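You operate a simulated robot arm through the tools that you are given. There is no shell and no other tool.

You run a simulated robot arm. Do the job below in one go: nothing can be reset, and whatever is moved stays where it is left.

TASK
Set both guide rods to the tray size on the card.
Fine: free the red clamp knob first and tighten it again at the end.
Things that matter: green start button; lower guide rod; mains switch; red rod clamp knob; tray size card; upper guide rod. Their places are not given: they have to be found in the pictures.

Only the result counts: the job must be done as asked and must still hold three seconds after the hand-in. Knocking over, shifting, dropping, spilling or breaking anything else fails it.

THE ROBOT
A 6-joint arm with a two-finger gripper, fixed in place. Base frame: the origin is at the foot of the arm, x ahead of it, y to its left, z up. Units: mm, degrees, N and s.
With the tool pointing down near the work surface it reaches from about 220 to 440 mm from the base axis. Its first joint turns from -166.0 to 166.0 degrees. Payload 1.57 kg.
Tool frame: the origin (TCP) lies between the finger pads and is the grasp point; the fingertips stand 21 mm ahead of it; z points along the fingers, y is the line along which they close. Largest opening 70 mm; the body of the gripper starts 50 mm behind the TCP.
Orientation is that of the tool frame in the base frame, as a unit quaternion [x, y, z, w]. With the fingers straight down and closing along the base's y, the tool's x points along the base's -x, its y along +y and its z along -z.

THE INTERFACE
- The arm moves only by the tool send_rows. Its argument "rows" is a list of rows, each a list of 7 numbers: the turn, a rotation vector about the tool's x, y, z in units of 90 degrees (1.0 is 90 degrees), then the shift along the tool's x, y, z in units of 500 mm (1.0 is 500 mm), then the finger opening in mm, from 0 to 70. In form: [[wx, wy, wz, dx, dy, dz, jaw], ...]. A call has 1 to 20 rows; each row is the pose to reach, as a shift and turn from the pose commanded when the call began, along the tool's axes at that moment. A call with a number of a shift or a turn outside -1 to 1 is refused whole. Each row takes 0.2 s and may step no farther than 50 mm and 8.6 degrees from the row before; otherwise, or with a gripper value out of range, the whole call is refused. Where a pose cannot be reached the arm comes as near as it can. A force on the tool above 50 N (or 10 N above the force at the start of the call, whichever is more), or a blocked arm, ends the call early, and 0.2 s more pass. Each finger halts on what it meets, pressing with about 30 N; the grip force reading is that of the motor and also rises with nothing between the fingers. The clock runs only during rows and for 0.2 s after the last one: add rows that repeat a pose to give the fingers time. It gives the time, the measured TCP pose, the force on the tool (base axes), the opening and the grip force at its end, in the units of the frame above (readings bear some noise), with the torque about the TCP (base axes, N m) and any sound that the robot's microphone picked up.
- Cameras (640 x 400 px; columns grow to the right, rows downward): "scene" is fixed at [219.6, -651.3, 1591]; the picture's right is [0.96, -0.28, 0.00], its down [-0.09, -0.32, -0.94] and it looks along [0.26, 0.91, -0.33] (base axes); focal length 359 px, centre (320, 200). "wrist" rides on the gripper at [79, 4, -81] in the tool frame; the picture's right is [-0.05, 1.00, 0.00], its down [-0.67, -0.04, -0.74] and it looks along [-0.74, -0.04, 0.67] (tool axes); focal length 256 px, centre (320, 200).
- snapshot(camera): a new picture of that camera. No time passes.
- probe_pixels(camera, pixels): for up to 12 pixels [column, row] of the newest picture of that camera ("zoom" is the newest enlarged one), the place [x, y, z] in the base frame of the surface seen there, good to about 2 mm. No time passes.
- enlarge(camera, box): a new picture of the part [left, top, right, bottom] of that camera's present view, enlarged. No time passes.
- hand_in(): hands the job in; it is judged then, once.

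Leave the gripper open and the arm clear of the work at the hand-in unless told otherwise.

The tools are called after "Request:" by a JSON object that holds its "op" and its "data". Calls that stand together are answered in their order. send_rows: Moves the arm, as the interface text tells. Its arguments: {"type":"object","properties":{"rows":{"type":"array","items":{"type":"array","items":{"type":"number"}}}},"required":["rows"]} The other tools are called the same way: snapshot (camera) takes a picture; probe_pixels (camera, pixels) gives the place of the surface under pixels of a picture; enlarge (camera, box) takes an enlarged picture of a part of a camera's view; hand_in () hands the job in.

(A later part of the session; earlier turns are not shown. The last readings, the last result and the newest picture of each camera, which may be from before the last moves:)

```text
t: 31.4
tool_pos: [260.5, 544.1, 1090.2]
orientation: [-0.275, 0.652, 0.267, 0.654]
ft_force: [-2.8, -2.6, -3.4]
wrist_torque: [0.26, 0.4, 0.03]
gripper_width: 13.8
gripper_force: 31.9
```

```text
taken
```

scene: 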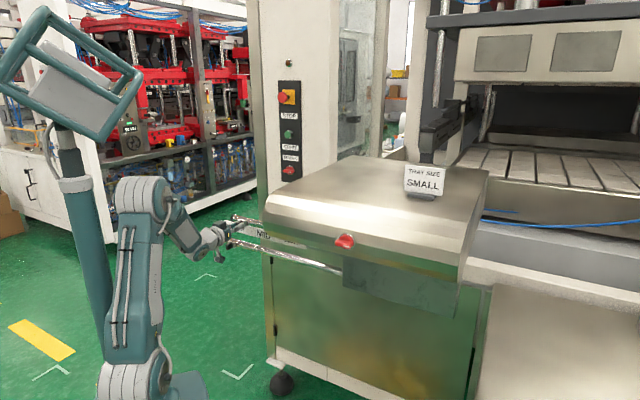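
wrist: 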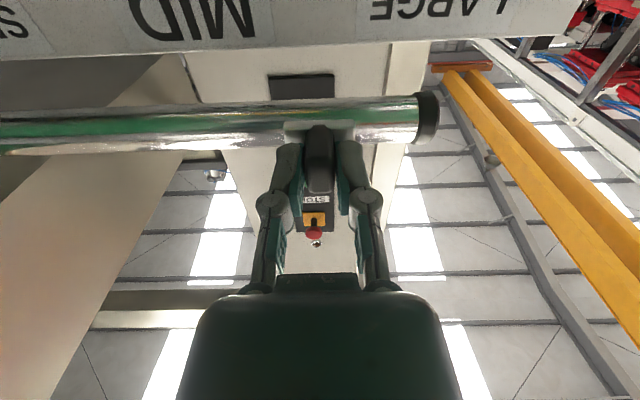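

The rod slides along with low force. I continue another 120 mm.

Request:
{"op": "send_rows", "data": {"rows": [[0, 0, 0, 0, -0.012, 0, 3], [0, 0, 0, 0, -0.036, 0, 3], [0, 0, 0, 0, -0.06, 0, 3], [0, 0, 0, 0, -0.084, 0, 3], [0, 0, 0, 0, -0.108, 0, 3], [0, 0, 0, 0, -0.132, 0, 3], [0, 0, 0, 0, -0.156, 0, 3], [0, 0, 0, 0, -0.18, 0, 3], [0, 0, 0, 0, -0.204, 0, 3], [0, 0, 0, 0, -0.228, 0, 3], [0, 0, 0, 0, -0.24, 0, 3], [0, 0, 0, 0, -0.24, 0, 3]]}}

Request:
{"op": "snapshot", "data": {"camera": "wrist"}}

Request:
{"op": "snapshot", "data": {"camera": "scene"}}

```text
t: 34.0
tool_pos: [346.4, 459.2, 1090.6]
orientation: [-0.275, 0.653, 0.266, 0.654]
ft_force: [-9.8, -9.5, -22.6]
wrist_torque: [0.01, 0.65, 0.0]
gripper_width: 13.8
gripper_force: 32.1
```

```text
taken
```

wrist: 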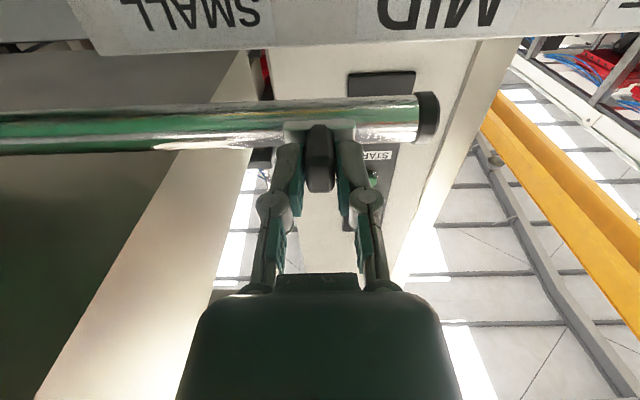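

```text
taken
```

scene: 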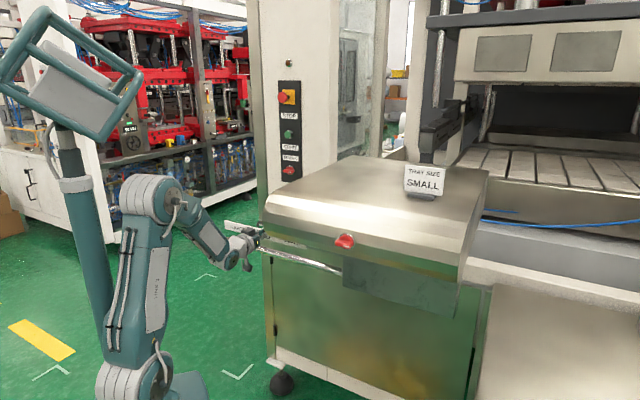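

The rod has moved 180 mm; the tool has drifted about 2 mm high (−22 N vertical), so I correct down 2 mm while pulling another 48 mm, then I'll check against the SMALL label.

Request:
{"op": "send_rows", "data": {"rows": [[0, 0, 0, 0.003, -0.004, -0.001, 3], [0, 0, 0, 0.0046, -0.02, -0.0014, 3], [0, 0, 0, 0.0048, -0.044, -0.0014, 3], [0, 0, 0, 0.005, -0.068, -0.0014, 3], [0, 0, 0, 0.0053, -0.09, -0.0014, 3], [0, 0, 0, 0.0053, -0.096, -0.0014, 3], [0, 0, 0, 0.0053, -0.096, -0.0014, 3]]}}

Request:
{"op": "snapshot", "data": {"camera": "wrist"}}

Request:
{"op": "snapshot", "data": {"camera": "scene"}}

```text
t: 35.6
tool_pos: [356.7, 446.3, 1091.5]
orientation: [-0.271, 0.654, 0.262, 0.656]
ft_force: [14.7, 14.8, -16.9]
wrist_torque: [-0.07, 0.67, 0.03]
gripper_width: 14.0
gripper_force: 32.2
out of reach, approached as far as the arm can: row 3, 4, 5, 6, 7
```

```text
taken
```

wrist: 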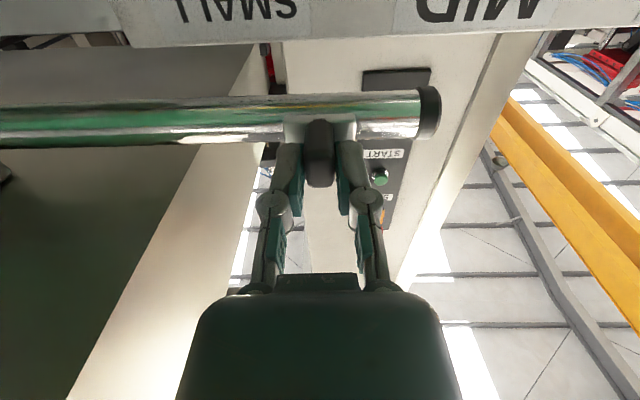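

```text
taken
```

scene: 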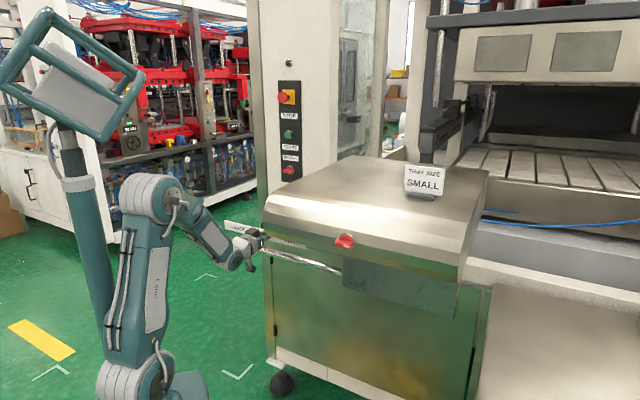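

The arm ran into its own reach limit at u≈−63 (the wrist gets too close to the shoulder), so the rod is at about 197 mm of travel. I'll release the paddle, back off and come again with the tool tilted downward, which puts the wrist farther from the shoulder. First I open in place.

Request:
{"op": "send_rows", "data": {"rows": [[0, 0, 0, 0, 0, 0, 20], [0, 0, 0, 0, 0, 0, 40], [0, 0, 0, 0, 0, 0, 50], [0, 0, 0, 0, 0, 0, 50]]}}

Request:
{"op": "snapshot", "data": {"camera": "wrist"}}

```text
t: 36.6
tool_pos: [356.0, 445.7, 1092.9]
orientation: [-0.271, 0.653, 0.263, 0.656]
ft_force: [-0.4, 1.0, -0.7]
wrist_torque: [-0.01, -0.01, 0.01]
gripper_width: 49.8
gripper_force: 0.0
```

```text
taken
```

wrist: 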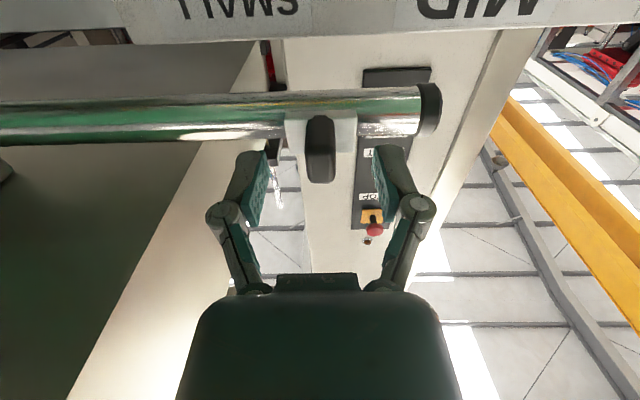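

The arm holds at (356,446,1093) with the paddle free between the open fingers. I'll tilt the tool 30° downward about the closing axis in place (also removing a 0.7° roll), keeping the fingers around the paddle.

Request:
{"op": "send_rows", "data": {"rows": [[-0.0021, 0.0833, 0.0014, -0.002, 0, 0.002, 50], [-0.0043, 0.1667, 0.0029, -0.004, 0, 0.004, 50], [-0.0064, 0.25, 0.0043, -0.006, 0, 0.007, 50], [-0.00855, 0.3333, 0.00577, -0.006, 0, 0.01, 50], [-0.00855, 0.3333, 0.00577, -0.006, 0, 0.01, 50]]}}

Request:
{"op": "snapshot", "data": {"camera": "wrist"}}

Request:
{"op": "enlarge", "data": {"camera": "scene", "box": [195, 190, 335, 278]}}

```text
t: 37.8
tool_pos: [360.3, 450.8, 1096.8]
orientation: [-0.336, 0.798, 0.193, 0.461]
ft_force: [-0.1, -0.2, -0.5]
wrist_torque: [-0.01, -0.01, 0.0]
gripper_width: 49.9
gripper_force: 0.1
```

```text
taken
```

wrist: 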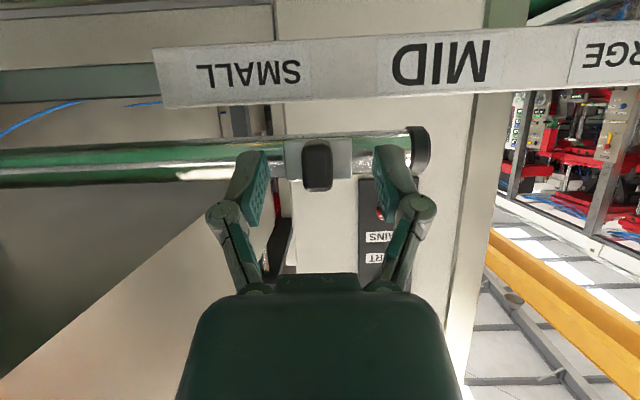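

```text
4.55 times, centred on (265, 234) of scene
```

zoom: 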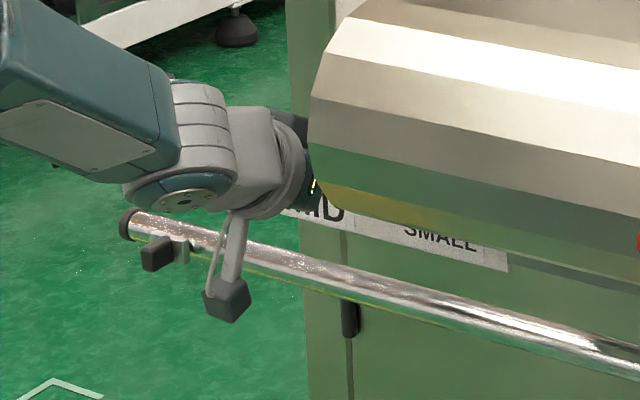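

Now the wrist picture shows SMALL (columns 197–300) and the paddle at column 317; by geometry the paddle is at u≈−63 and SMALL centre at u≈−20, so 43 mm remain. I close on the paddle again.

Request:
{"op": "send_rows", "data": {"rows": [[0, 0, 0, 0, 0, 0, 30], [0, 0, 0, 0, 0, 0, 3], [0, 0, 0, 0, 0, 0, 3], [0, 0, 0, 0, 0, 0, 3]]}}

Request:
{"op": "snapshot", "data": {"camera": "wrist"}}

```text
t: 38.8
tool_pos: [360.7, 450.3, 1094.8]
orientation: [-0.337, 0.798, 0.194, 0.461]
ft_force: [-1.1, -1.5, 3.8]
wrist_torque: [-0.14, 0.58, -0.13]
gripper_width: 14.0
gripper_force: 32.2
```

```text
taken
```

wrist: 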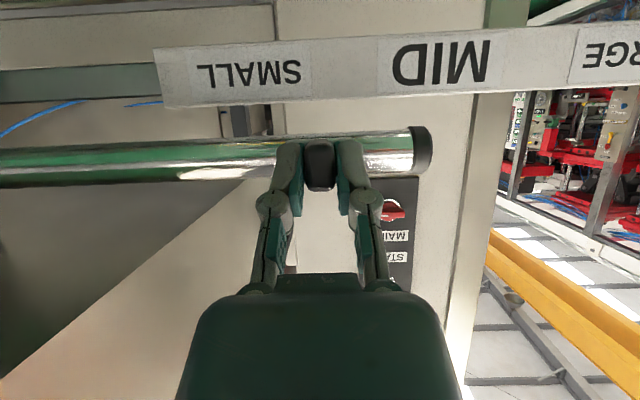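

Gripped at 14 mm. I pull 36 mm along +u, then check again before the last few millimetres.

Request:
{"op": "send_rows", "data": {"rows": [[0, 0, 0, 0, -0.01, 0, 3], [0, 0, 0, 0, -0.024, 0, 3], [0, 0, 0, 0, -0.04, 0, 3], [0, 0, 0, 0, -0.056, 0, 3], [0, 0, 0, 0, -0.072, 0, 3], [0, 0, 0, 0, -0.072, 0, 3]]}}

Request:
{"op": "snapshot", "data": {"camera": "wrist"}}

Request:
{"op": "snapshot", "data": {"camera": "scene"}}

```text
t: 40.2
tool_pos: [385.3, 424.0, 1095.2]
orientation: [-0.336, 0.798, 0.194, 0.461]
ft_force: [-8.8, -7.0, 3.0]
wrist_torque: [0.25, -0.02, -0.12]
gripper_width: 13.7
gripper_force: 31.9
```

```text
taken
```

wrist: 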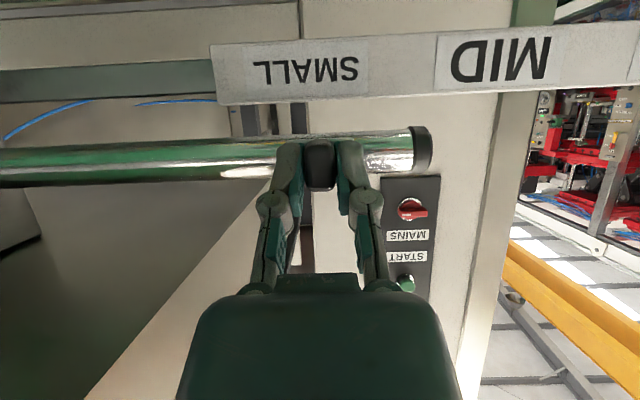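

```text
taken
```

scene: 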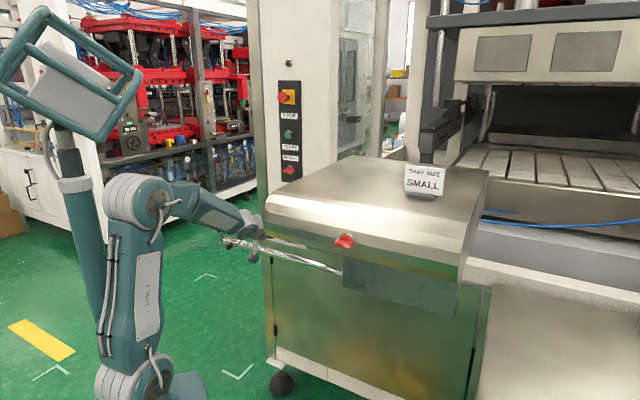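

Total travel so far 233 mm; SMALL centre (column 305) is still about 7.5 mm beyond. I pull the last 7.5 mm.

Request:
{"op": "send_rows", "data": {"rows": [[0, 0, 0, 0, -0.006, 0, 3], [0, 0, 0, 0, -0.012, 0, 3], [0, 0, 0, 0, -0.015, 0, 3], [0, 0, 0, 0, -0.015, 0, 3]]}}

Request:
{"op": "snapshot", "data": {"camera": "wrist"}}

Request:
{"op": "enlarge", "data": {"camera": "wrist", "box": [220, 20, 440, 200]}}

```text
t: 41.2
tool_pos: [390.6, 420.3, 1096.0]
orientation: [-0.337, 0.797, 0.195, 0.462]
ft_force: [-7.8, -7.4, 3.4]
wrist_torque: [-0.23, 0.55, -0.07]
gripper_width: 13.9
gripper_force: 32.0
```

```text
taken
```

wrist: 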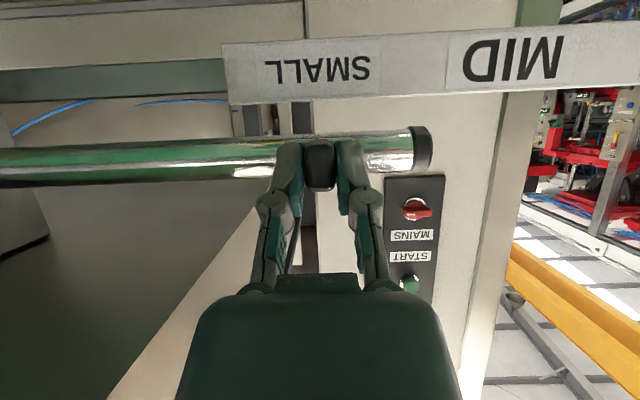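

```text
2.22 times, centred on (330, 110) of wrist
```

zoom: 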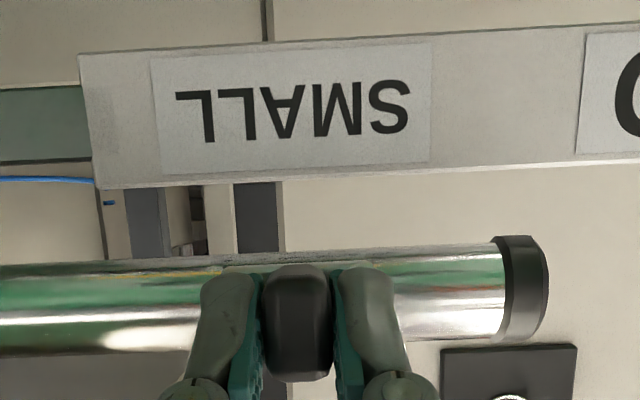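

The paddle is lined up with SMALL within about 1 mm (label centre column 317, finger centre 318). I'll check clearance of the arm to the hood in the scene before releasing.

Request:
{"op": "enlarge", "data": {"camera": "scene", "box": [160, 165, 340, 278]}}

```text
3.54 times, centred on (250, 222) of scene
```

zoom: 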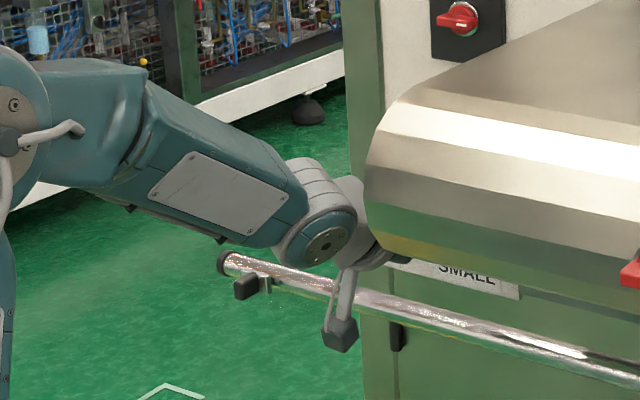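

I'll measure the arm's near side and the hood's end to know the clearance.

Request:
{"op": "probe_pixels", "data": {"camera": "zoom", "pixels": [[328, 238], [345, 245], [225, 195], [290, 190], [355, 195], [372, 150], [372, 210], [400, 250], [345, 330], [250, 280], [370, 190], [385, 120]]}}

```text
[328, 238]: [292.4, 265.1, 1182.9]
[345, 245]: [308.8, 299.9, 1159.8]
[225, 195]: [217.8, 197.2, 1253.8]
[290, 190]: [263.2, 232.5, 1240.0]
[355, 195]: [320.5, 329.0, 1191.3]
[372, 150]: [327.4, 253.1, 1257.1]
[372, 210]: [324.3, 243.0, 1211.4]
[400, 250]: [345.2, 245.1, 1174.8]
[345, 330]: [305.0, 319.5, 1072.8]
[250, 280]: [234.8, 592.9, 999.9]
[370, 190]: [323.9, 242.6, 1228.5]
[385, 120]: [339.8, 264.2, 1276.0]
```

Arm side to hood end leaves about 33 mm, fine. I open the fingers and back off 80 mm along the tool axis.

Request:
{"op": "send_rows", "data": {"rows": [[0, 0, 0, 0, 0, 0, 20], [0, 0, 0, 0, 0, 0, 40], [0, 0, 0, 0, 0, 0, 50], [0, 0, 0, 0, 0, -0.02, 50], [0, 0, 0, 0, 0, -0.06, 50], [0, 0, 0, 0, 0, -0.11, 50], [0, 0, 0, 0, 0, -0.16, 50], [0, 0, 0, 0, 0, -0.16, 50]]}}

Request:
{"op": "snapshot", "data": {"camera": "wrist"}}

Request:
{"op": "snapshot", "data": {"camera": "scene"}}

```text
t: 43.0
tool_pos: [342.9, 369.3, 1135.7]
orientation: [-0.337, 0.798, 0.194, 0.461]
ft_force: [0.0, 0.4, -0.1]
wrist_torque: [-0.02, 0.0, 0.03]
gripper_width: 49.9
gripper_force: 0.0
```

```text
taken
```

wrist: 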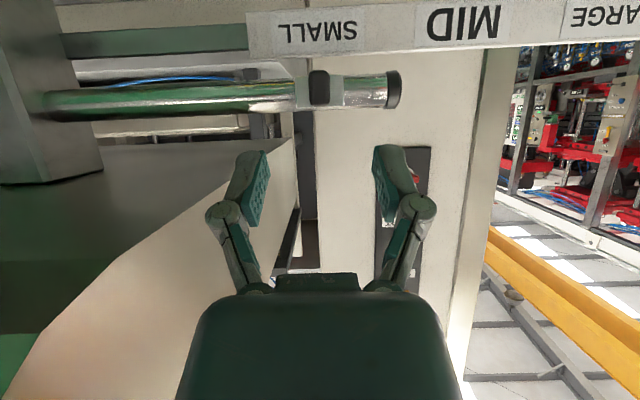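

```text
taken
```

scene: 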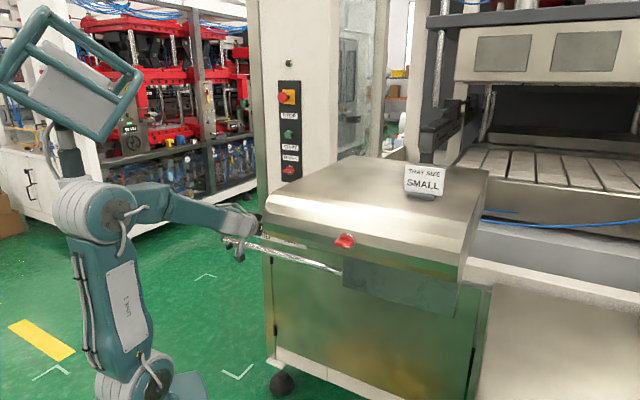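

The upper rod stays put at SMALL. Now I move 241 mm back along −u at this height, clear in front of the rods, to the lower rod's paddle at LARGE.

Request:
{"op": "send_rows", "data": {"rows": [[0, 0, 0, 0, 0.0483, 0, 50], [0, 0, 0, 0, 0.0966, 0, 50], [0, 0, 0, 0, 0.1449, 0, 50], [0, 0, 0, 0, 0.1932, 0, 50], [0, 0, 0, 0, 0.2415, 0, 50], [0, 0, 0, 0, 0.2898, 0, 50], [0, 0, 0, 0, 0.3381, 0, 50], [0, 0, 0, 0, 0.3864, 0, 50], [0, 0, 0, 0, 0.4347, 0, 50], [0, 0, 0, 0, 0.483, 0, 50], [0, 0, 0, 0, 0.483, 0, 50]]}}

Request:
{"op": "snapshot", "data": {"camera": "wrist"}}

Request:
{"op": "snapshot", "data": {"camera": "scene"}}

```text
t: 45.4
tool_pos: [169.2, 538.0, 1136.7]
orientation: [-0.336, 0.798, 0.194, 0.461]
ft_force: [0.3, 0.4, 0.3]
wrist_torque: [0.04, -0.01, -0.02]
gripper_width: 50.0
gripper_force: 0.0
```

```text
taken
```

wrist: 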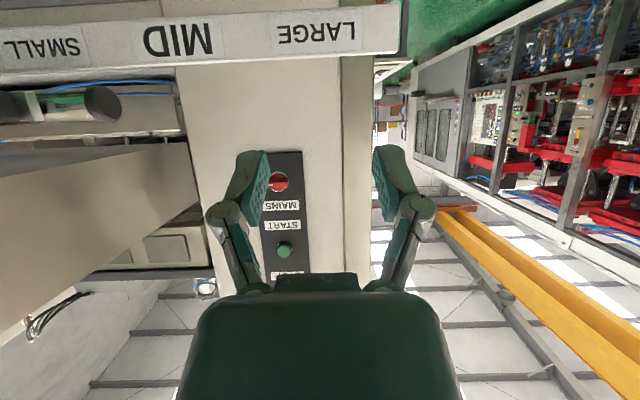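

```text
taken
```

scene: 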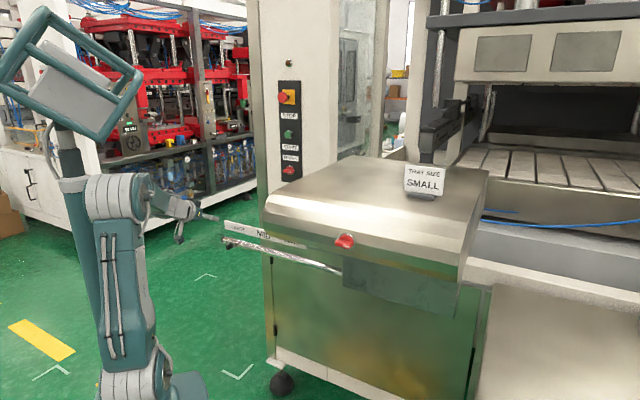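

I'm at u≈−261 above and in front of the lower paddle. I descend and tilt to 40° to a point 70 mm before the lower paddle.

Request:
{"op": "send_rows", "data": {"rows": [[0, 0.022, 0, 0.0289, 0, 0.0257, 50], [0, 0.0444, 0, 0.0578, 0, 0.0514, 50], [0, 0.0667, 0, 0.0868, 0, 0.077, 50], [0, 0.0889, 0, 0.1157, 0, 0.1027, 50], [0, 0.1111, 0, 0.1446, 0, 0.1284, 50], [0, 0.1111, 0, 0.1446, 0, 0.1284, 50]]}}

Request:
{"op": "snapshot", "data": {"camera": "wrist"}}

Request:
{"op": "enlarge", "data": {"camera": "scene", "box": [160, 165, 340, 278]}}

```text
t: 46.8
tool_pos: [183.2, 551.9, 1041.0]
orientation: [-0.352, 0.835, 0.164, 0.389]
ft_force: [0.8, 0.4, 0.0]
wrist_torque: [-0.02, 0.03, -0.01]
gripper_width: 49.9
gripper_force: 0.2
```

```text
taken
```

wrist: 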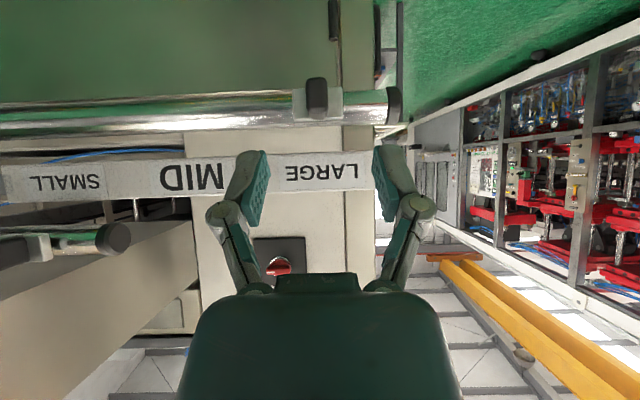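

```text
3.54 times, centred on (250, 222) of scene
```

zoom: 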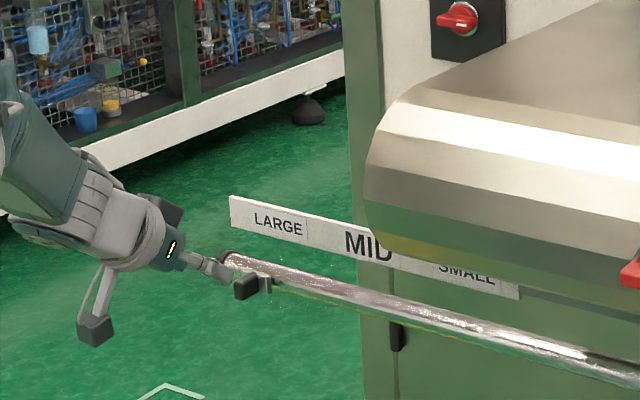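

The lower paddle shows at (316,97). I'll measure it.

Request:
{"op": "probe_pixels", "data": {"camera": "wrist", "pixels": [[316, 112], [316, 100], [316, 86], [308, 98], [325, 98], [300, 105], [337, 105], [395, 105], [290, 172], [358, 170], [316, 80], [250, 110]]}}

Request:
{"op": "enlarge", "data": {"camera": "wrist", "box": [250, 60, 410, 200]}}

```text
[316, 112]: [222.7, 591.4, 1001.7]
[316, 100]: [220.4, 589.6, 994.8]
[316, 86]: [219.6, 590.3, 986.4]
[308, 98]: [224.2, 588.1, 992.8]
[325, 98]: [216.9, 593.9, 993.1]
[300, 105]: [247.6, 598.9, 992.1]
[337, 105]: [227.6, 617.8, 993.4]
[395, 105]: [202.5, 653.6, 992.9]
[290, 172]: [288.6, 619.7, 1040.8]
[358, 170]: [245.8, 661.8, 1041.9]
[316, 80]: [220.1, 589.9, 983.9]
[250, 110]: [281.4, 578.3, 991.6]
```

```text
2.86 times, centred on (330, 130) of wrist
```

zoom: 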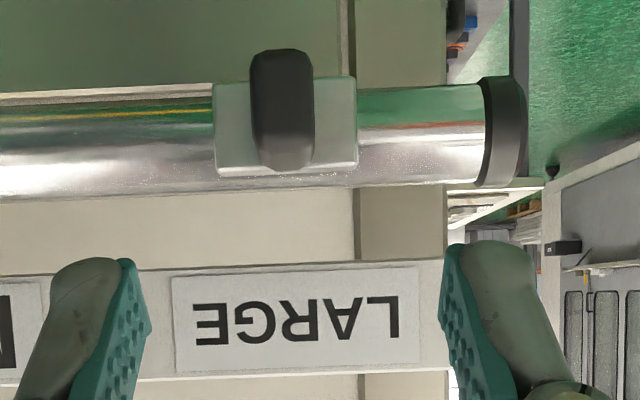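

Paddle centre: u≈−259…−261, z≈992, front s≈573. I advance 68 mm along the tool axis with a 1.5 mm sideways correction, then close.

Request:
{"op": "send_rows", "data": {"rows": [[0, 0, 0, -0.002, -0.003, 0.03, 50], [0, 0, 0, -0.002, -0.003, 0.06, 50], [0, 0, 0, -0.002, -0.003, 0.09, 50], [0, 0, 0, -0.002, -0.003, 0.12, 50], [0, 0, 0, -0.002, -0.003, 0.137, 50], [0, 0, 0, -0.002, -0.003, 0.137, 50]]}}

Request:
{"op": "snapshot", "data": {"camera": "wrist"}}

```text
t: 48.2
tool_pos: [221.5, 590.6, 996.8]
orientation: [-0.353, 0.835, 0.165, 0.389]
ft_force: [0.4, -0.4, -0.4]
wrist_torque: [0.01, 0.02, -0.01]
gripper_width: 49.6
gripper_force: 0.0
```

```text
taken
```

wrist: 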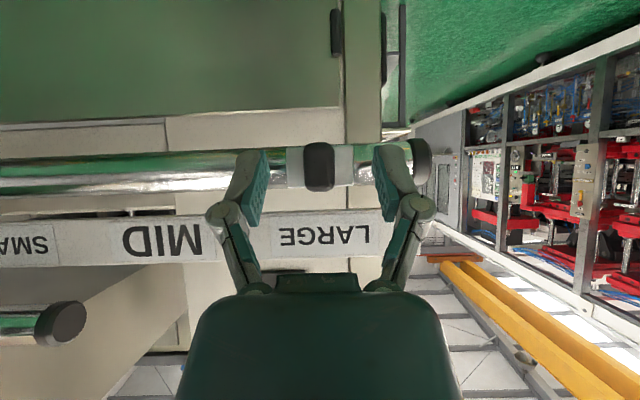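

The fingers stand either side of the lower paddle (column 319). I close on it.

Request:
{"op": "send_rows", "data": {"rows": [[0, 0, 0, 0, 0, 0, 30], [0, 0, 0, 0, 0, 0, 3], [0, 0, 0, 0, 0, 0, 3], [0, 0, 0, 0, 0, 0, 3]]}}

Request:
{"op": "snapshot", "data": {"camera": "wrist"}}

```text
t: 49.2
tool_pos: [223.4, 591.2, 997.0]
orientation: [-0.352, 0.835, 0.165, 0.39]
ft_force: [-0.1, -3.9, 2.8]
wrist_torque: [-0.07, 0.47, -0.25]
gripper_width: 13.8
gripper_force: 31.8
```

```text
taken
```

wrist: 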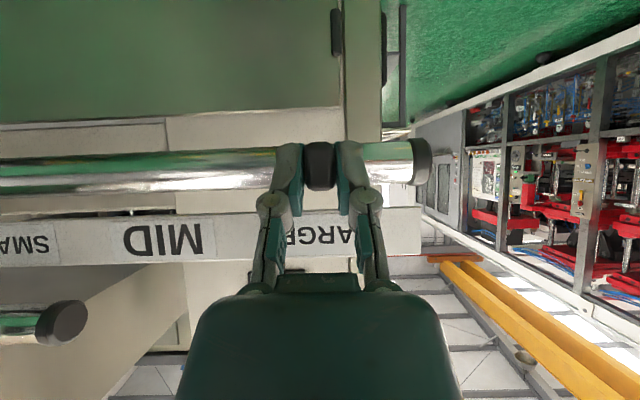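

Gripped at 13.8 mm. The tool's closing axis is 0.8° off the rod in yaw, so I add a small correction while pulling; first 60 mm.

Request:
{"op": "send_rows", "data": {"rows": [[0, 0, 0, 0.0001, -0.01, -0.0001, 3], [0, 0, 0, 0.0003, -0.03, -0.0003, 3], [0, 0, 0, 0.0005, -0.05, -0.0005, 3], [0, 0, 0, 0.0007, -0.07, -0.0008, 3], [0, 0, 0, 0.0009, -0.09, -0.001, 3], [0, 0, 0, 0.001, -0.11, -0.0012, 3], [0, 0, 0, 0.0011, -0.12, -0.0013, 3], [0, 0, 0, 0.0011, -0.12, -0.0013, 3]]}}

Request:
{"op": "snapshot", "data": {"camera": "wrist"}}

```text
t: 51.0
tool_pos: [266.2, 547.5, 997.1]
orientation: [-0.352, 0.835, 0.163, 0.389]
ft_force: [-0.5, -0.2, -0.6]
wrist_torque: [0.32, 0.07, -0.16]
gripper_width: 14.0
gripper_force: 32.2
```

```text
taken
```

wrist: 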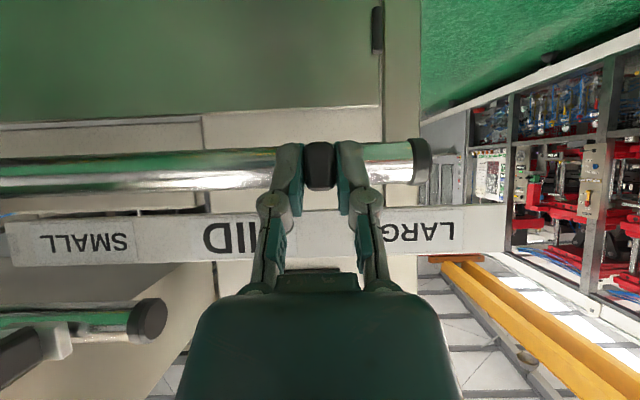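

It slides easily. Another 120 mm with the same correction.

Request:
{"op": "send_rows", "data": {"rows": [[0, 0, 0, 0.0001, -0.012, -0.0001, 3], [0, 0, 0, 0.0003, -0.036, -0.0004, 3], [0, 0, 0, 0.0005, -0.06, -0.0006, 3], [0, 0, 0, 0.0008, -0.084, -0.0009, 3], [0, 0, 0, 0.001, -0.108, -0.0012, 3], [0, 0, 0, 0.0012, -0.132, -0.0014, 3], [0, 0, 0, 0.0014, -0.156, -0.0017, 3], [0, 0, 0, 0.0016, -0.18, -0.0019, 3], [0, 0, 0, 0.0019, -0.204, -0.0022, 3], [0, 0, 0, 0.0021, -0.228, -0.0025, 3], [0, 0, 0, 0.0022, -0.24, -0.0026, 3], [0, 0, 0, 0.0022, -0.24, -0.0026, 3]]}}

Request:
{"op": "snapshot", "data": {"camera": "wrist"}}

Request:
{"op": "snapshot", "data": {"camera": "scene"}}

```text
t: 53.6
tool_pos: [349.7, 461.6, 995.8]
orientation: [-0.352, 0.835, 0.164, 0.389]
ft_force: [2.8, 2.4, -6.1]
wrist_torque: [0.3, 0.01, -0.22]
gripper_width: 13.7
gripper_force: 32.1
```

```text
taken
```

wrist: 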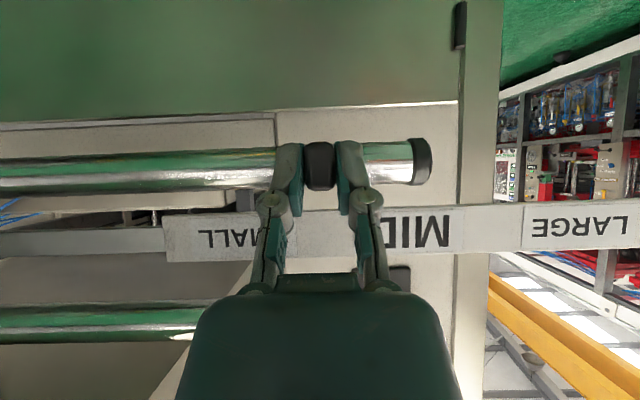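

```text
taken
```

scene: 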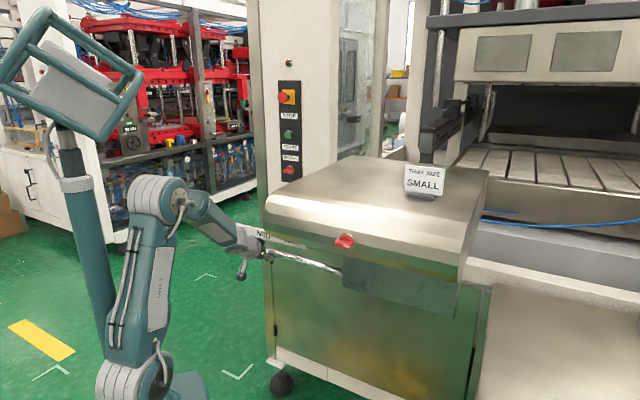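

181 mm done, low force. I pull a further 52 mm and check for "out of reach".

Request:
{"op": "send_rows", "data": {"rows": [[0, 0, 0, 0.0001, -0.012, -0.0001, 3], [0, 0, 0, 0.0003, -0.034, -0.0004, 3], [0, 0, 0, 0.0005, -0.056, -0.0006, 3], [0, 0, 0, 0.0007, -0.078, -0.0008, 3], [0, 0, 0, 0.0009, -0.096, -0.001, 3], [0, 0, 0, 0.001, -0.104, -0.0011, 3], [0, 0, 0, 0.001, -0.104, -0.0011, 3]]}}

Request:
{"op": "snapshot", "data": {"camera": "wrist"}}

Request:
{"op": "enlarge", "data": {"camera": "scene", "box": [160, 165, 340, 278]}}

```text
t: 55.2
tool_pos: [385.8, 425.1, 996.9]
orientation: [-0.351, 0.835, 0.164, 0.39]
ft_force: [6.4, 7.5, -10.8]
wrist_torque: [0.06, 0.26, -0.2]
gripper_width: 13.6
gripper_force: 32.2
```

```text
taken
```

wrist: 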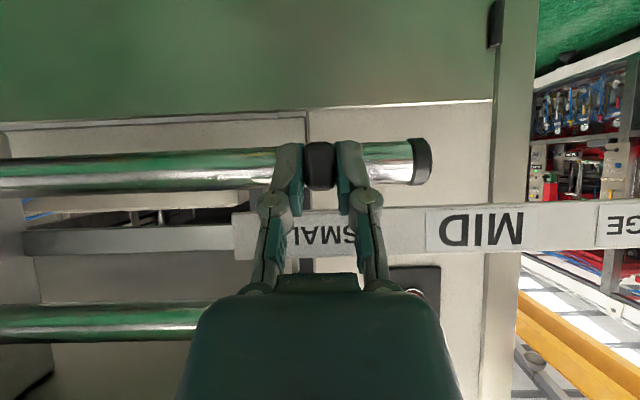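

```text
3.54 times, centred on (250, 222) of scene
```

zoom: 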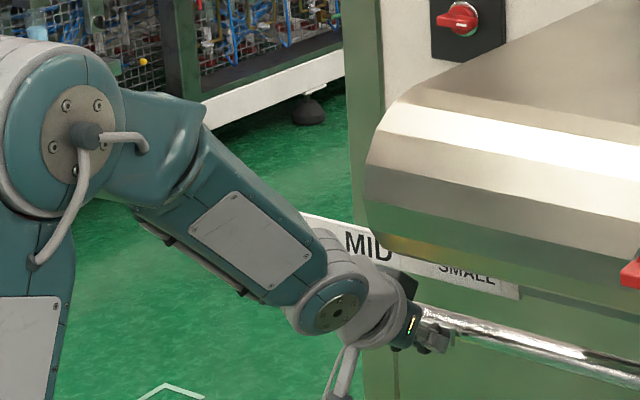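

232 mm done; about 8 mm remain to SMALL. Final pull of 8 mm.

Request:
{"op": "send_rows", "data": {"rows": [[0, 0, 0, 0.001, -0.006, -0.0005, 3], [0, 0, 0, 0.001, -0.012, -0.0005, 3], [0, 0, 0, 0.001, -0.016, -0.0005, 3], [0, 0, 0, 0.001, -0.016, -0.0005, 3]]}}

Request:
{"op": "snapshot", "data": {"camera": "wrist"}}

```text
t: 56.2
tool_pos: [391.3, 418.5, 996.6]
orientation: [-0.352, 0.835, 0.164, 0.39]
ft_force: [9.3, 7.9, -7.9]
wrist_torque: [-0.01, 0.35, -0.21]
gripper_width: 14.0
gripper_force: 31.8
```

```text
taken
```

wrist: 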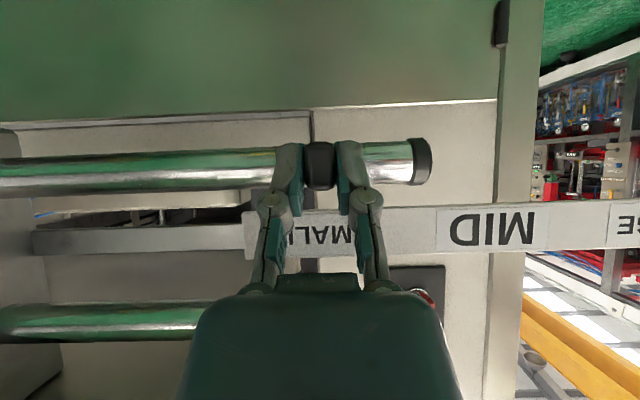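

The lower paddle is now at u≈−19. I open the fingers and back off along the tool axis, then compare both paddles with SMALL.

Request:
{"op": "send_rows", "data": {"rows": [[0, 0, 0, 0, 0, 0, 20], [0, 0, 0, 0, 0, 0, 40], [0, 0, 0, 0, 0, 0, 50], [0, 0, 0, 0, 0, -0.02, 50], [0, 0, 0, 0, 0, -0.06, 50], [0, 0, 0, 0, 0, -0.1, 50], [0, 0, 0, 0, 0, -0.14, 50], [0, 0, 0, 0, 0, -0.14, 50]]}}

Request:
{"op": "snapshot", "data": {"camera": "wrist"}}

Request:
{"op": "snapshot", "data": {"camera": "scene"}}

```text
t: 58.0
tool_pos: [352.7, 381.9, 1041.5]
orientation: [-0.353, 0.835, 0.164, 0.389]
ft_force: [0.3, 0.4, 0.3]
wrist_torque: [0.02, 0.0, -0.01]
gripper_width: 49.9
gripper_force: 0.0
```

```text
taken
```

wrist: 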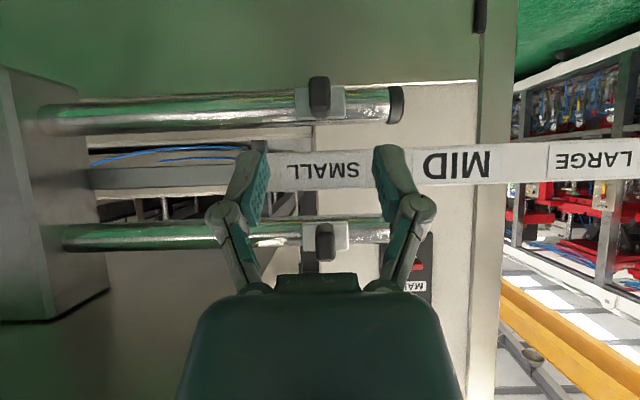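

```text
taken
```

scene: 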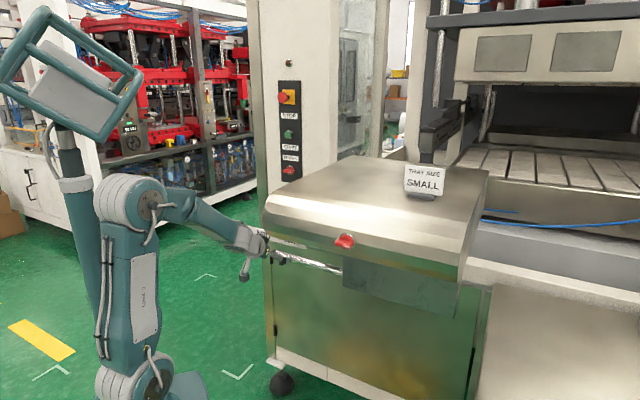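

Both paddles now sit at SMALL: lower at (319,97), upper at (325,240), label centred at column 322. I'll measure all three in this picture.

Request:
{"op": "probe_pixels", "data": {"camera": "wrist", "pixels": [[319, 105], [319, 95], [311, 95], [328, 95], [325, 250], [325, 235], [318, 240], [332, 240], [287, 170], [358, 170], [397, 105], [300, 105]]}}

Request:
{"op": "enlarge", "data": {"camera": "wrist", "box": [250, 60, 410, 270]}}

```text
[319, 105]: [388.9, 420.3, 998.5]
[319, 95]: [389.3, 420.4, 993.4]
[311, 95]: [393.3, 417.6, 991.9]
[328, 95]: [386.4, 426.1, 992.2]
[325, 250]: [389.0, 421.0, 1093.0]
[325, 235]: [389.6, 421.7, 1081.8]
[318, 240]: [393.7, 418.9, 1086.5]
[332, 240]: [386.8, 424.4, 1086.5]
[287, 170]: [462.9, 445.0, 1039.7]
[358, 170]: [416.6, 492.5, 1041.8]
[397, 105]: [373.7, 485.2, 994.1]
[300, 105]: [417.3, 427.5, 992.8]
```

```text
1.90 times, centred on (330, 165) of wrist
```

zoom: 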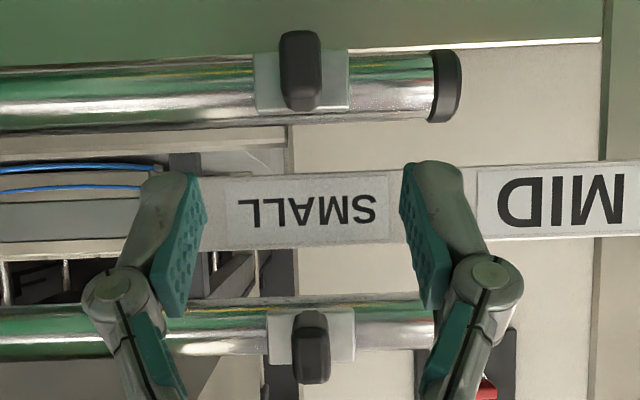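

Probed: lower paddle u≈−22, upper −22, SMALL text centre ≈−21: both are on SMALL. Now back to the knob: I withdraw up and back, turning the tool to point straight down at about s=330, z=1328.

Request:
{"op": "send_rows", "data": {"rows": [[0, 0.0556, 0, -0.0197, 0, -0.0659, 50], [0, 0.1111, 0, -0.0393, 0, -0.1317, 50], [0, 0.1667, 0, -0.059, 0, -0.1976, 50], [0, 0.2222, 0, -0.0786, 0, -0.2634, 50], [0, 0.2778, 0, -0.0983, 0, -0.3293, 50], [0, 0.3334, 0, -0.118, 0, -0.3952, 50], [0, 0.3889, 0, -0.1376, 0, -0.461, 50], [0, 0.4445, 0, -0.1573, 0, -0.5269, 50], [0, 0.5, 0, -0.1769, 0, -0.5927, 50], [0, 0.5556, 0, -0.1966, 0, -0.6586, 50], [0, 0.5556, 0, -0.1966, 0, -0.6586, 50]]}}

Request:
{"op": "snapshot", "data": {"camera": "scene"}}

```text
t: 60.4
tool_pos: [221.2, 245.4, 1330.0]
orientation: [-0.389, 0.921, -0.001, 0.0]
ft_force: [-1.3, -0.9, -0.1]
wrist_torque: [-0.03, 0.01, 0.02]
gripper_width: 50.1
gripper_force: 0.0
out of reach, approached as far as the arm can: row 1
```

```text
taken
```

scene: 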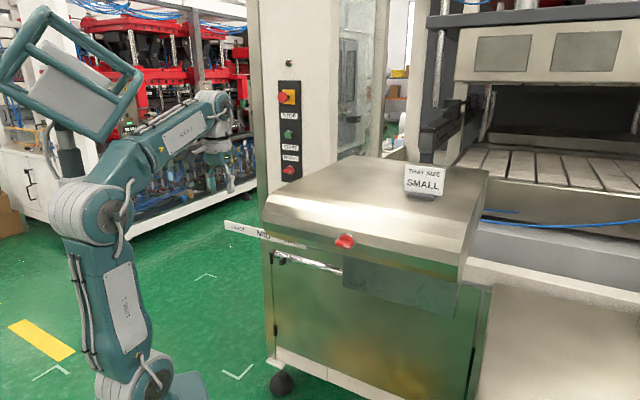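

The tool points down at (221,245,1330). Now I swing to the right in front of the hood to about (360,−30,1328).

Request:
{"op": "send_rows", "data": {"rows": [[0, 0, 0.0012, 0.02425, -0.07325, 0, 50], [0, 0, 0.0023, 0.0485, -0.1465, 0, 50], [0, 0, 0.0034, 0.07275, -0.21975, 0, 50], [0, 0, 0.0045, 0.097, -0.293, 0, 50], [0, 0, 0.0056, 0.12125, -0.36625, 0, 50], [0, 0, 0.0068, 0.1455, -0.4395, 0, 50], [0, 0, 0.0079, 0.16975, -0.51275, 0, 50], [0, 0, 0.009, 0.194, -0.586, 0, 50], [0, 0, 0.009, 0.194, -0.586, 0, 50]]}}

```text
t: 62.4
tool_pos: [363.6, -29.6, 1328.5]
orientation: [-0.381, 0.925, 0.0, 0.001]
ft_force: [-0.2, -0.4, -0.2]
wrist_torque: [0.0, 0.03, 0.02]
gripper_width: 50.0
gripper_force: 0.1
```

At (364,−30,1328). I pitch forward again and descend to about 97 mm in front of the knob.

Request:
{"op": "send_rows", "data": {"rows": [[0, -0.08333, 0, -0.0048, -0.0037, 0.0181, 50], [0, -0.16667, 0, -0.0097, -0.0073, 0.0362, 50], [0, -0.25, 0, -0.0145, -0.011, 0.0543, 50], [0, -0.33333, 0, -0.0193, -0.0147, 0.0723, 50], [0, -0.41667, 0, -0.0242, -0.0183, 0.0904, 50], [0, -0.5, 0, -0.029, -0.022, 0.1085, 50], [0, -0.58333, 0, -0.0338, -0.0257, 0.1266, 50], [0, -0.66667, 0, -0.0387, -0.0293, 0.1447, 50], [0, -0.75, 0, -0.0435, -0.033, 0.1628, 50], [0, -0.83333, 0, -0.0483, -0.0367, 0.1808, 50], [0, -0.91667, 0, -0.0532, -0.0403, 0.1989, 50], [0, -1, 0, -0.058, -0.044, 0.217, 50], [0, -1, 0, -0.058, -0.044, 0.217, 50]]}}

Request:
{"op": "send_rows", "data": {"rows": [[0, 0, 0.0909, 0, 0, 0, 50], [0, 0, 0.1818, 0, 0, 0, 50], [0, 0, 0.2727, 0, 0, 0, 50], [0, 0, 0.3636, 0, 0, 0, 50], [0, 0, 0.4545, 0, 0, 0, 50], [0, 0, 0.5455, 0, 0, 0, 50], [0, 0, 0.6364, 0, 0, 0, 50], [0, 0, 0.7273, 0, 0, 0, 50], [0, 0, 0.8182, 0, 0, 0, 50], [0, 0, 0.9091, 0, 0, 0, 50], [0, 0, 1, 0, 0, 0, 50], [0, 0, 1, 0, 0, 0, 50]]}}

Request:
{"op": "snapshot", "data": {"camera": "wrist"}}

Request:
{"op": "snapshot", "data": {"camera": "scene"}}

```text
t: 65.2
tool_pos: [398.5, -24.3, 1220.3]
orientation: [-0.269, 0.653, 0.27, 0.655]
ft_force: [-0.2, 0.7, 0.2]
wrist_torque: [0.04, 0.02, -0.01]
gripper_width: 49.9
gripper_force: 0.2
```

```text
t: 67.8
tool_pos: [399.0, -25.1, 1219.6]
orientation: [0.271, 0.653, 0.653, 0.271]
ft_force: [-0.6, -1.1, 0.4]
wrist_torque: [-0.03, 0.0, -0.02]
gripper_width: 49.9
gripper_force: 0.1
```

```text
taken
```

wrist: 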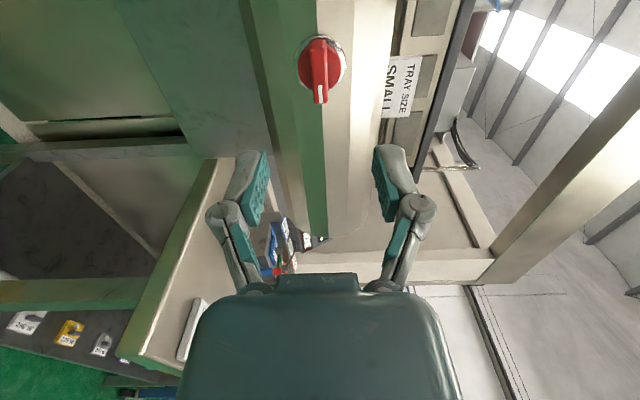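

```text
taken
```

scene: 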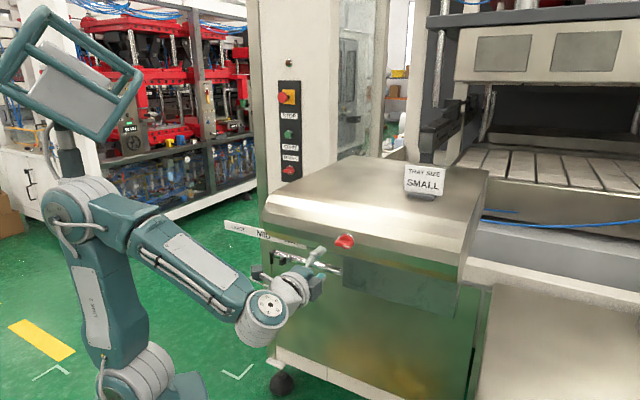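

The wrist is turned so the fingers close vertically, aligned with the horizontal knob bar (u≈300, z≈1220). I advance 97 mm.

Request:
{"op": "send_rows", "data": {"rows": [[0, 0, 0, 0, 0, 0.04, 50], [0, 0, 0, 0, 0, 0.08, 50], [0, 0, 0, 0, 0, 0.12, 50], [0, 0, 0, 0, 0, 0.16, 50], [0, 0, 0, 0, 0, 0.194, 50], [0, 0, 0, 0, 0, 0.194, 50]]}}

Request:
{"op": "enlarge", "data": {"camera": "wrist", "box": [220, 80, 420, 205]}}

```text
t: 69.2
tool_pos: [468.2, 44.3, 1221.9]
orientation: [0.271, 0.654, 0.652, 0.271]
ft_force: [0.4, -0.5, -0.2]
wrist_torque: [0.02, 0.0, 0.01]
gripper_width: 49.9
gripper_force: 0.0
```

```text
3.20 times, centred on (320, 142) of wrist
```

zoom: 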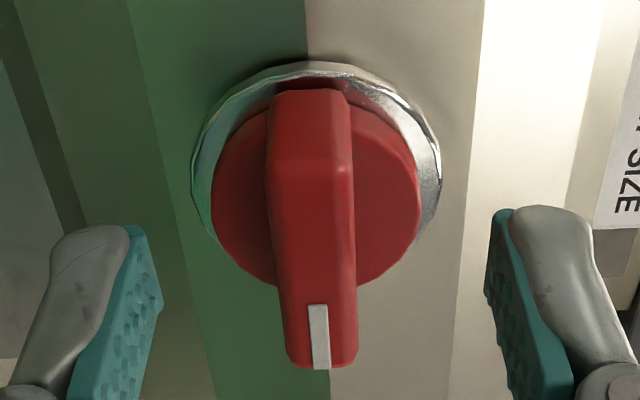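

The bar is between the fingers, about 1.5 mm low. I correct by 1.3 mm and close on it.

Request:
{"op": "send_rows", "data": {"rows": [[0, 0, 0, 0, -0.0026, 0, 50], [0, 0, 0, 0, -0.0026, 0, 30], [0, 0, 0, 0, -0.0026, 0, 5], [0, 0, 0, 0, -0.0026, 0, 5], [0, 0, 0, 0, -0.0026, 0, 5]]}}

Request:
{"op": "enlarge", "data": {"camera": "wrist", "box": [220, 80, 420, 205]}}

```text
t: 70.4
tool_pos: [468.6, 43.6, 1221.2]
orientation: [0.271, 0.652, 0.654, 0.272]
ft_force: [1.2, 0.0, 7.1]
wrist_torque: [0.09, -0.12, -0.03]
gripper_width: 11.8
gripper_force: 31.9
```

```text
3.20 times, centred on (320, 142) of wrist
```

zoom: 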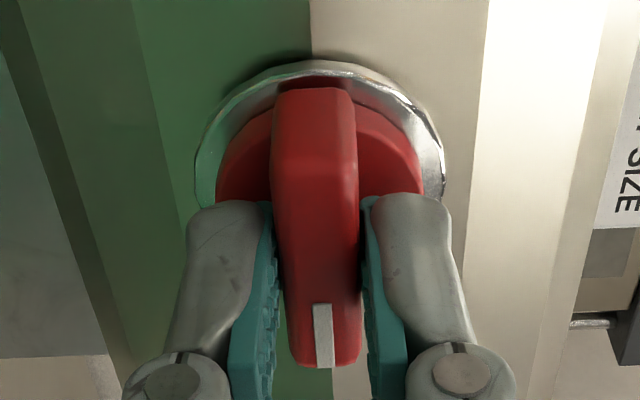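

The bar is held at 11.8 mm. Now I turn counter-clockwise 90° back to the tight stop.

Request:
{"op": "send_rows", "data": {"rows": [[0, 0, -0.0833, 0, 0, 0, 5], [0, 0, -0.1667, 0, 0, 0, 5], [0, 0, -0.25, 0, 0, 0, 5], [0, 0, -0.3333, 0, 0, 0, 5], [0, 0, -0.4167, 0, 0, 0, 5], [0, 0, -0.5, 0, 0, 0, 5], [0, 0, -0.5833, 0, 0, 0, 5], [0, 0, -0.6667, 0, 0, 0, 5], [0, 0, -0.75, 0, 0, 0, 5], [0, 0, -0.8333, 0, 0, 0, 5], [0, 0, -0.9167, 0, 0, 0, 5], [0, 0, -1, 0, 0, 0, 5], [0, 0, -1, 0, 0, 0, 5]]}}

Request:
{"op": "enlarge", "data": {"camera": "wrist", "box": [220, 80, 420, 205]}}

Request:
{"op": "enlarge", "data": {"camera": "scene", "box": [310, 215, 380, 275]}}

```text
t: 73.2
tool_pos: [468.3, 44.2, 1220.5]
orientation: [-0.271, 0.652, 0.269, 0.655]
ft_force: [6.0, -0.4, 16.8]
wrist_torque: [0.84, -0.68, -0.12]
gripper_width: 12.1
gripper_force: 32.2
```

```text
3.20 times, centred on (320, 142) of wrist
```

zoom: 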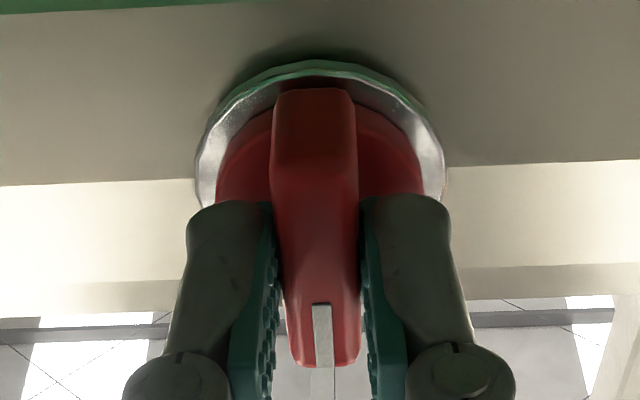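

```text
6.67 times, centred on (345, 245) of scene
```

zoom: 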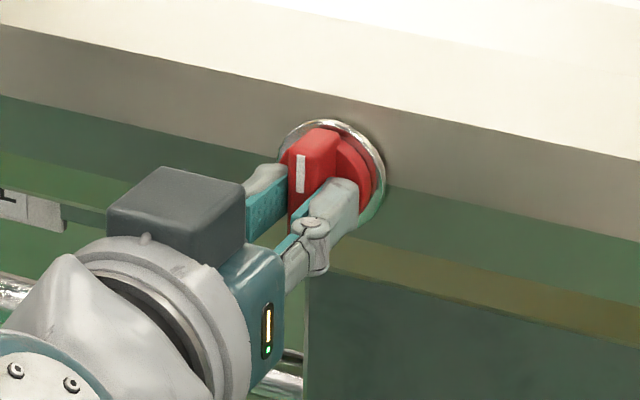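

The knob is vertical again. To be sure it's fully against the tight stop I turn 8° past, return, then open.

Request:
{"op": "send_rows", "data": {"rows": [[0, 0, -0.045, 0, 0, 0, 5], [0, 0, -0.09, 0, 0, 0, 5], [0, 0, -0.09, 0, 0, 0, 5]]}}

Request:
{"op": "enlarge", "data": {"camera": "wrist", "box": [220, 80, 420, 205]}}

```text
t: 74.0
tool_pos: [468.5, 44.9, 1218.6]
orientation: [-0.315, 0.633, 0.222, 0.672]
ft_force: [5.2, -0.9, 12.5]
wrist_torque: [0.73, 0.16, -0.06]
gripper_width: 14.0
gripper_force: 31.9
```

```text
3.20 times, centred on (320, 142) of wrist
```

zoom: 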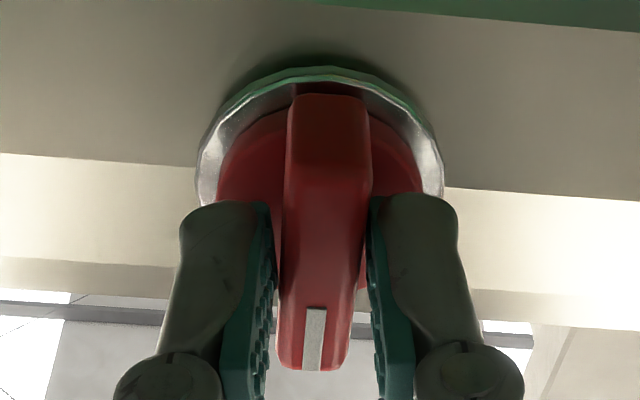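

It's blocked at the stop (jaws pressed to 14 mm while the bar stayed vertical), so it's tight. I open right here, back off straight, and look.

Request:
{"op": "send_rows", "data": {"rows": [[0, 0, 0, 0, 0, 0, 20], [0, 0, 0, 0, 0, 0, 40], [0, 0, 0, 0, 0, 0, 60], [0, 0, 0, 0, 0, -0.02, 60], [0, 0, 0, 0, 0, -0.06, 60], [0, 0, 0, 0, 0, -0.11, 60], [0, 0, 0, 0, 0, -0.16, 60], [0, 0, 0, 0, 0, -0.19, 60], [0, 0, 0, 0, 0, -0.19, 60]]}}

Request:
{"op": "snapshot", "data": {"camera": "scene"}}

Request:
{"op": "enlarge", "data": {"camera": "scene", "box": [310, 215, 380, 275]}}

Request:
{"op": "enlarge", "data": {"camera": "wrist", "box": [260, 20, 380, 110]}}

```text
t: 76.0
tool_pos: [401.2, -22.7, 1218.3]
orientation: [-0.316, 0.632, 0.224, 0.671]
ft_force: [-0.6, 0.0, 0.2]
wrist_torque: [0.04, 0.03, 0.0]
gripper_width: 59.6
gripper_force: 0.0
```

```text
taken
```

scene: 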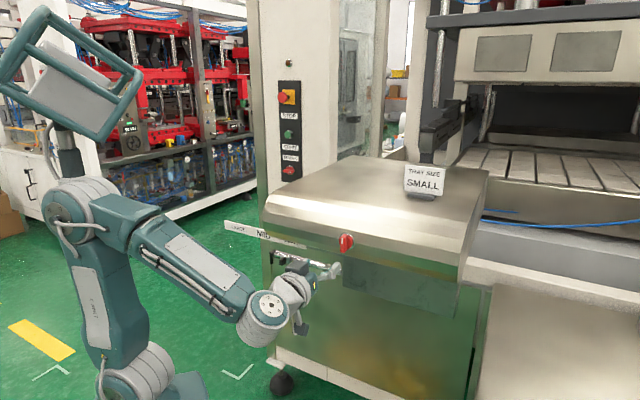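

```text
6.67 times, centred on (345, 245) of scene
```

zoom: 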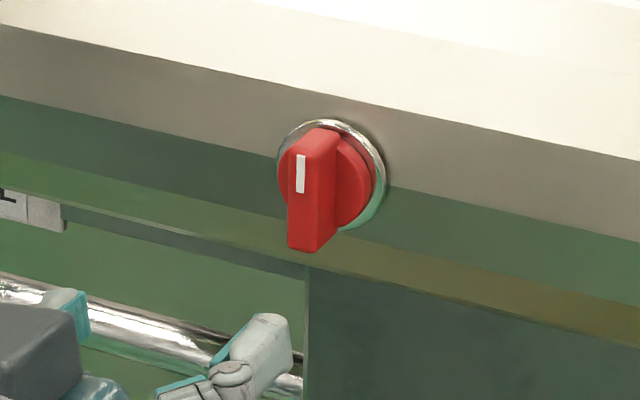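

```text
4.44 times, centred on (320, 65) of wrist
```

zoom: 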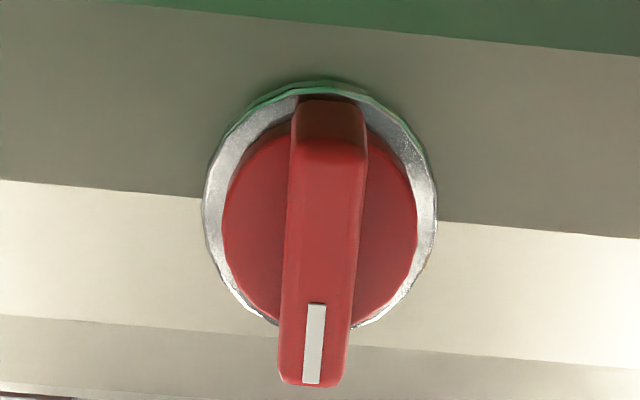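

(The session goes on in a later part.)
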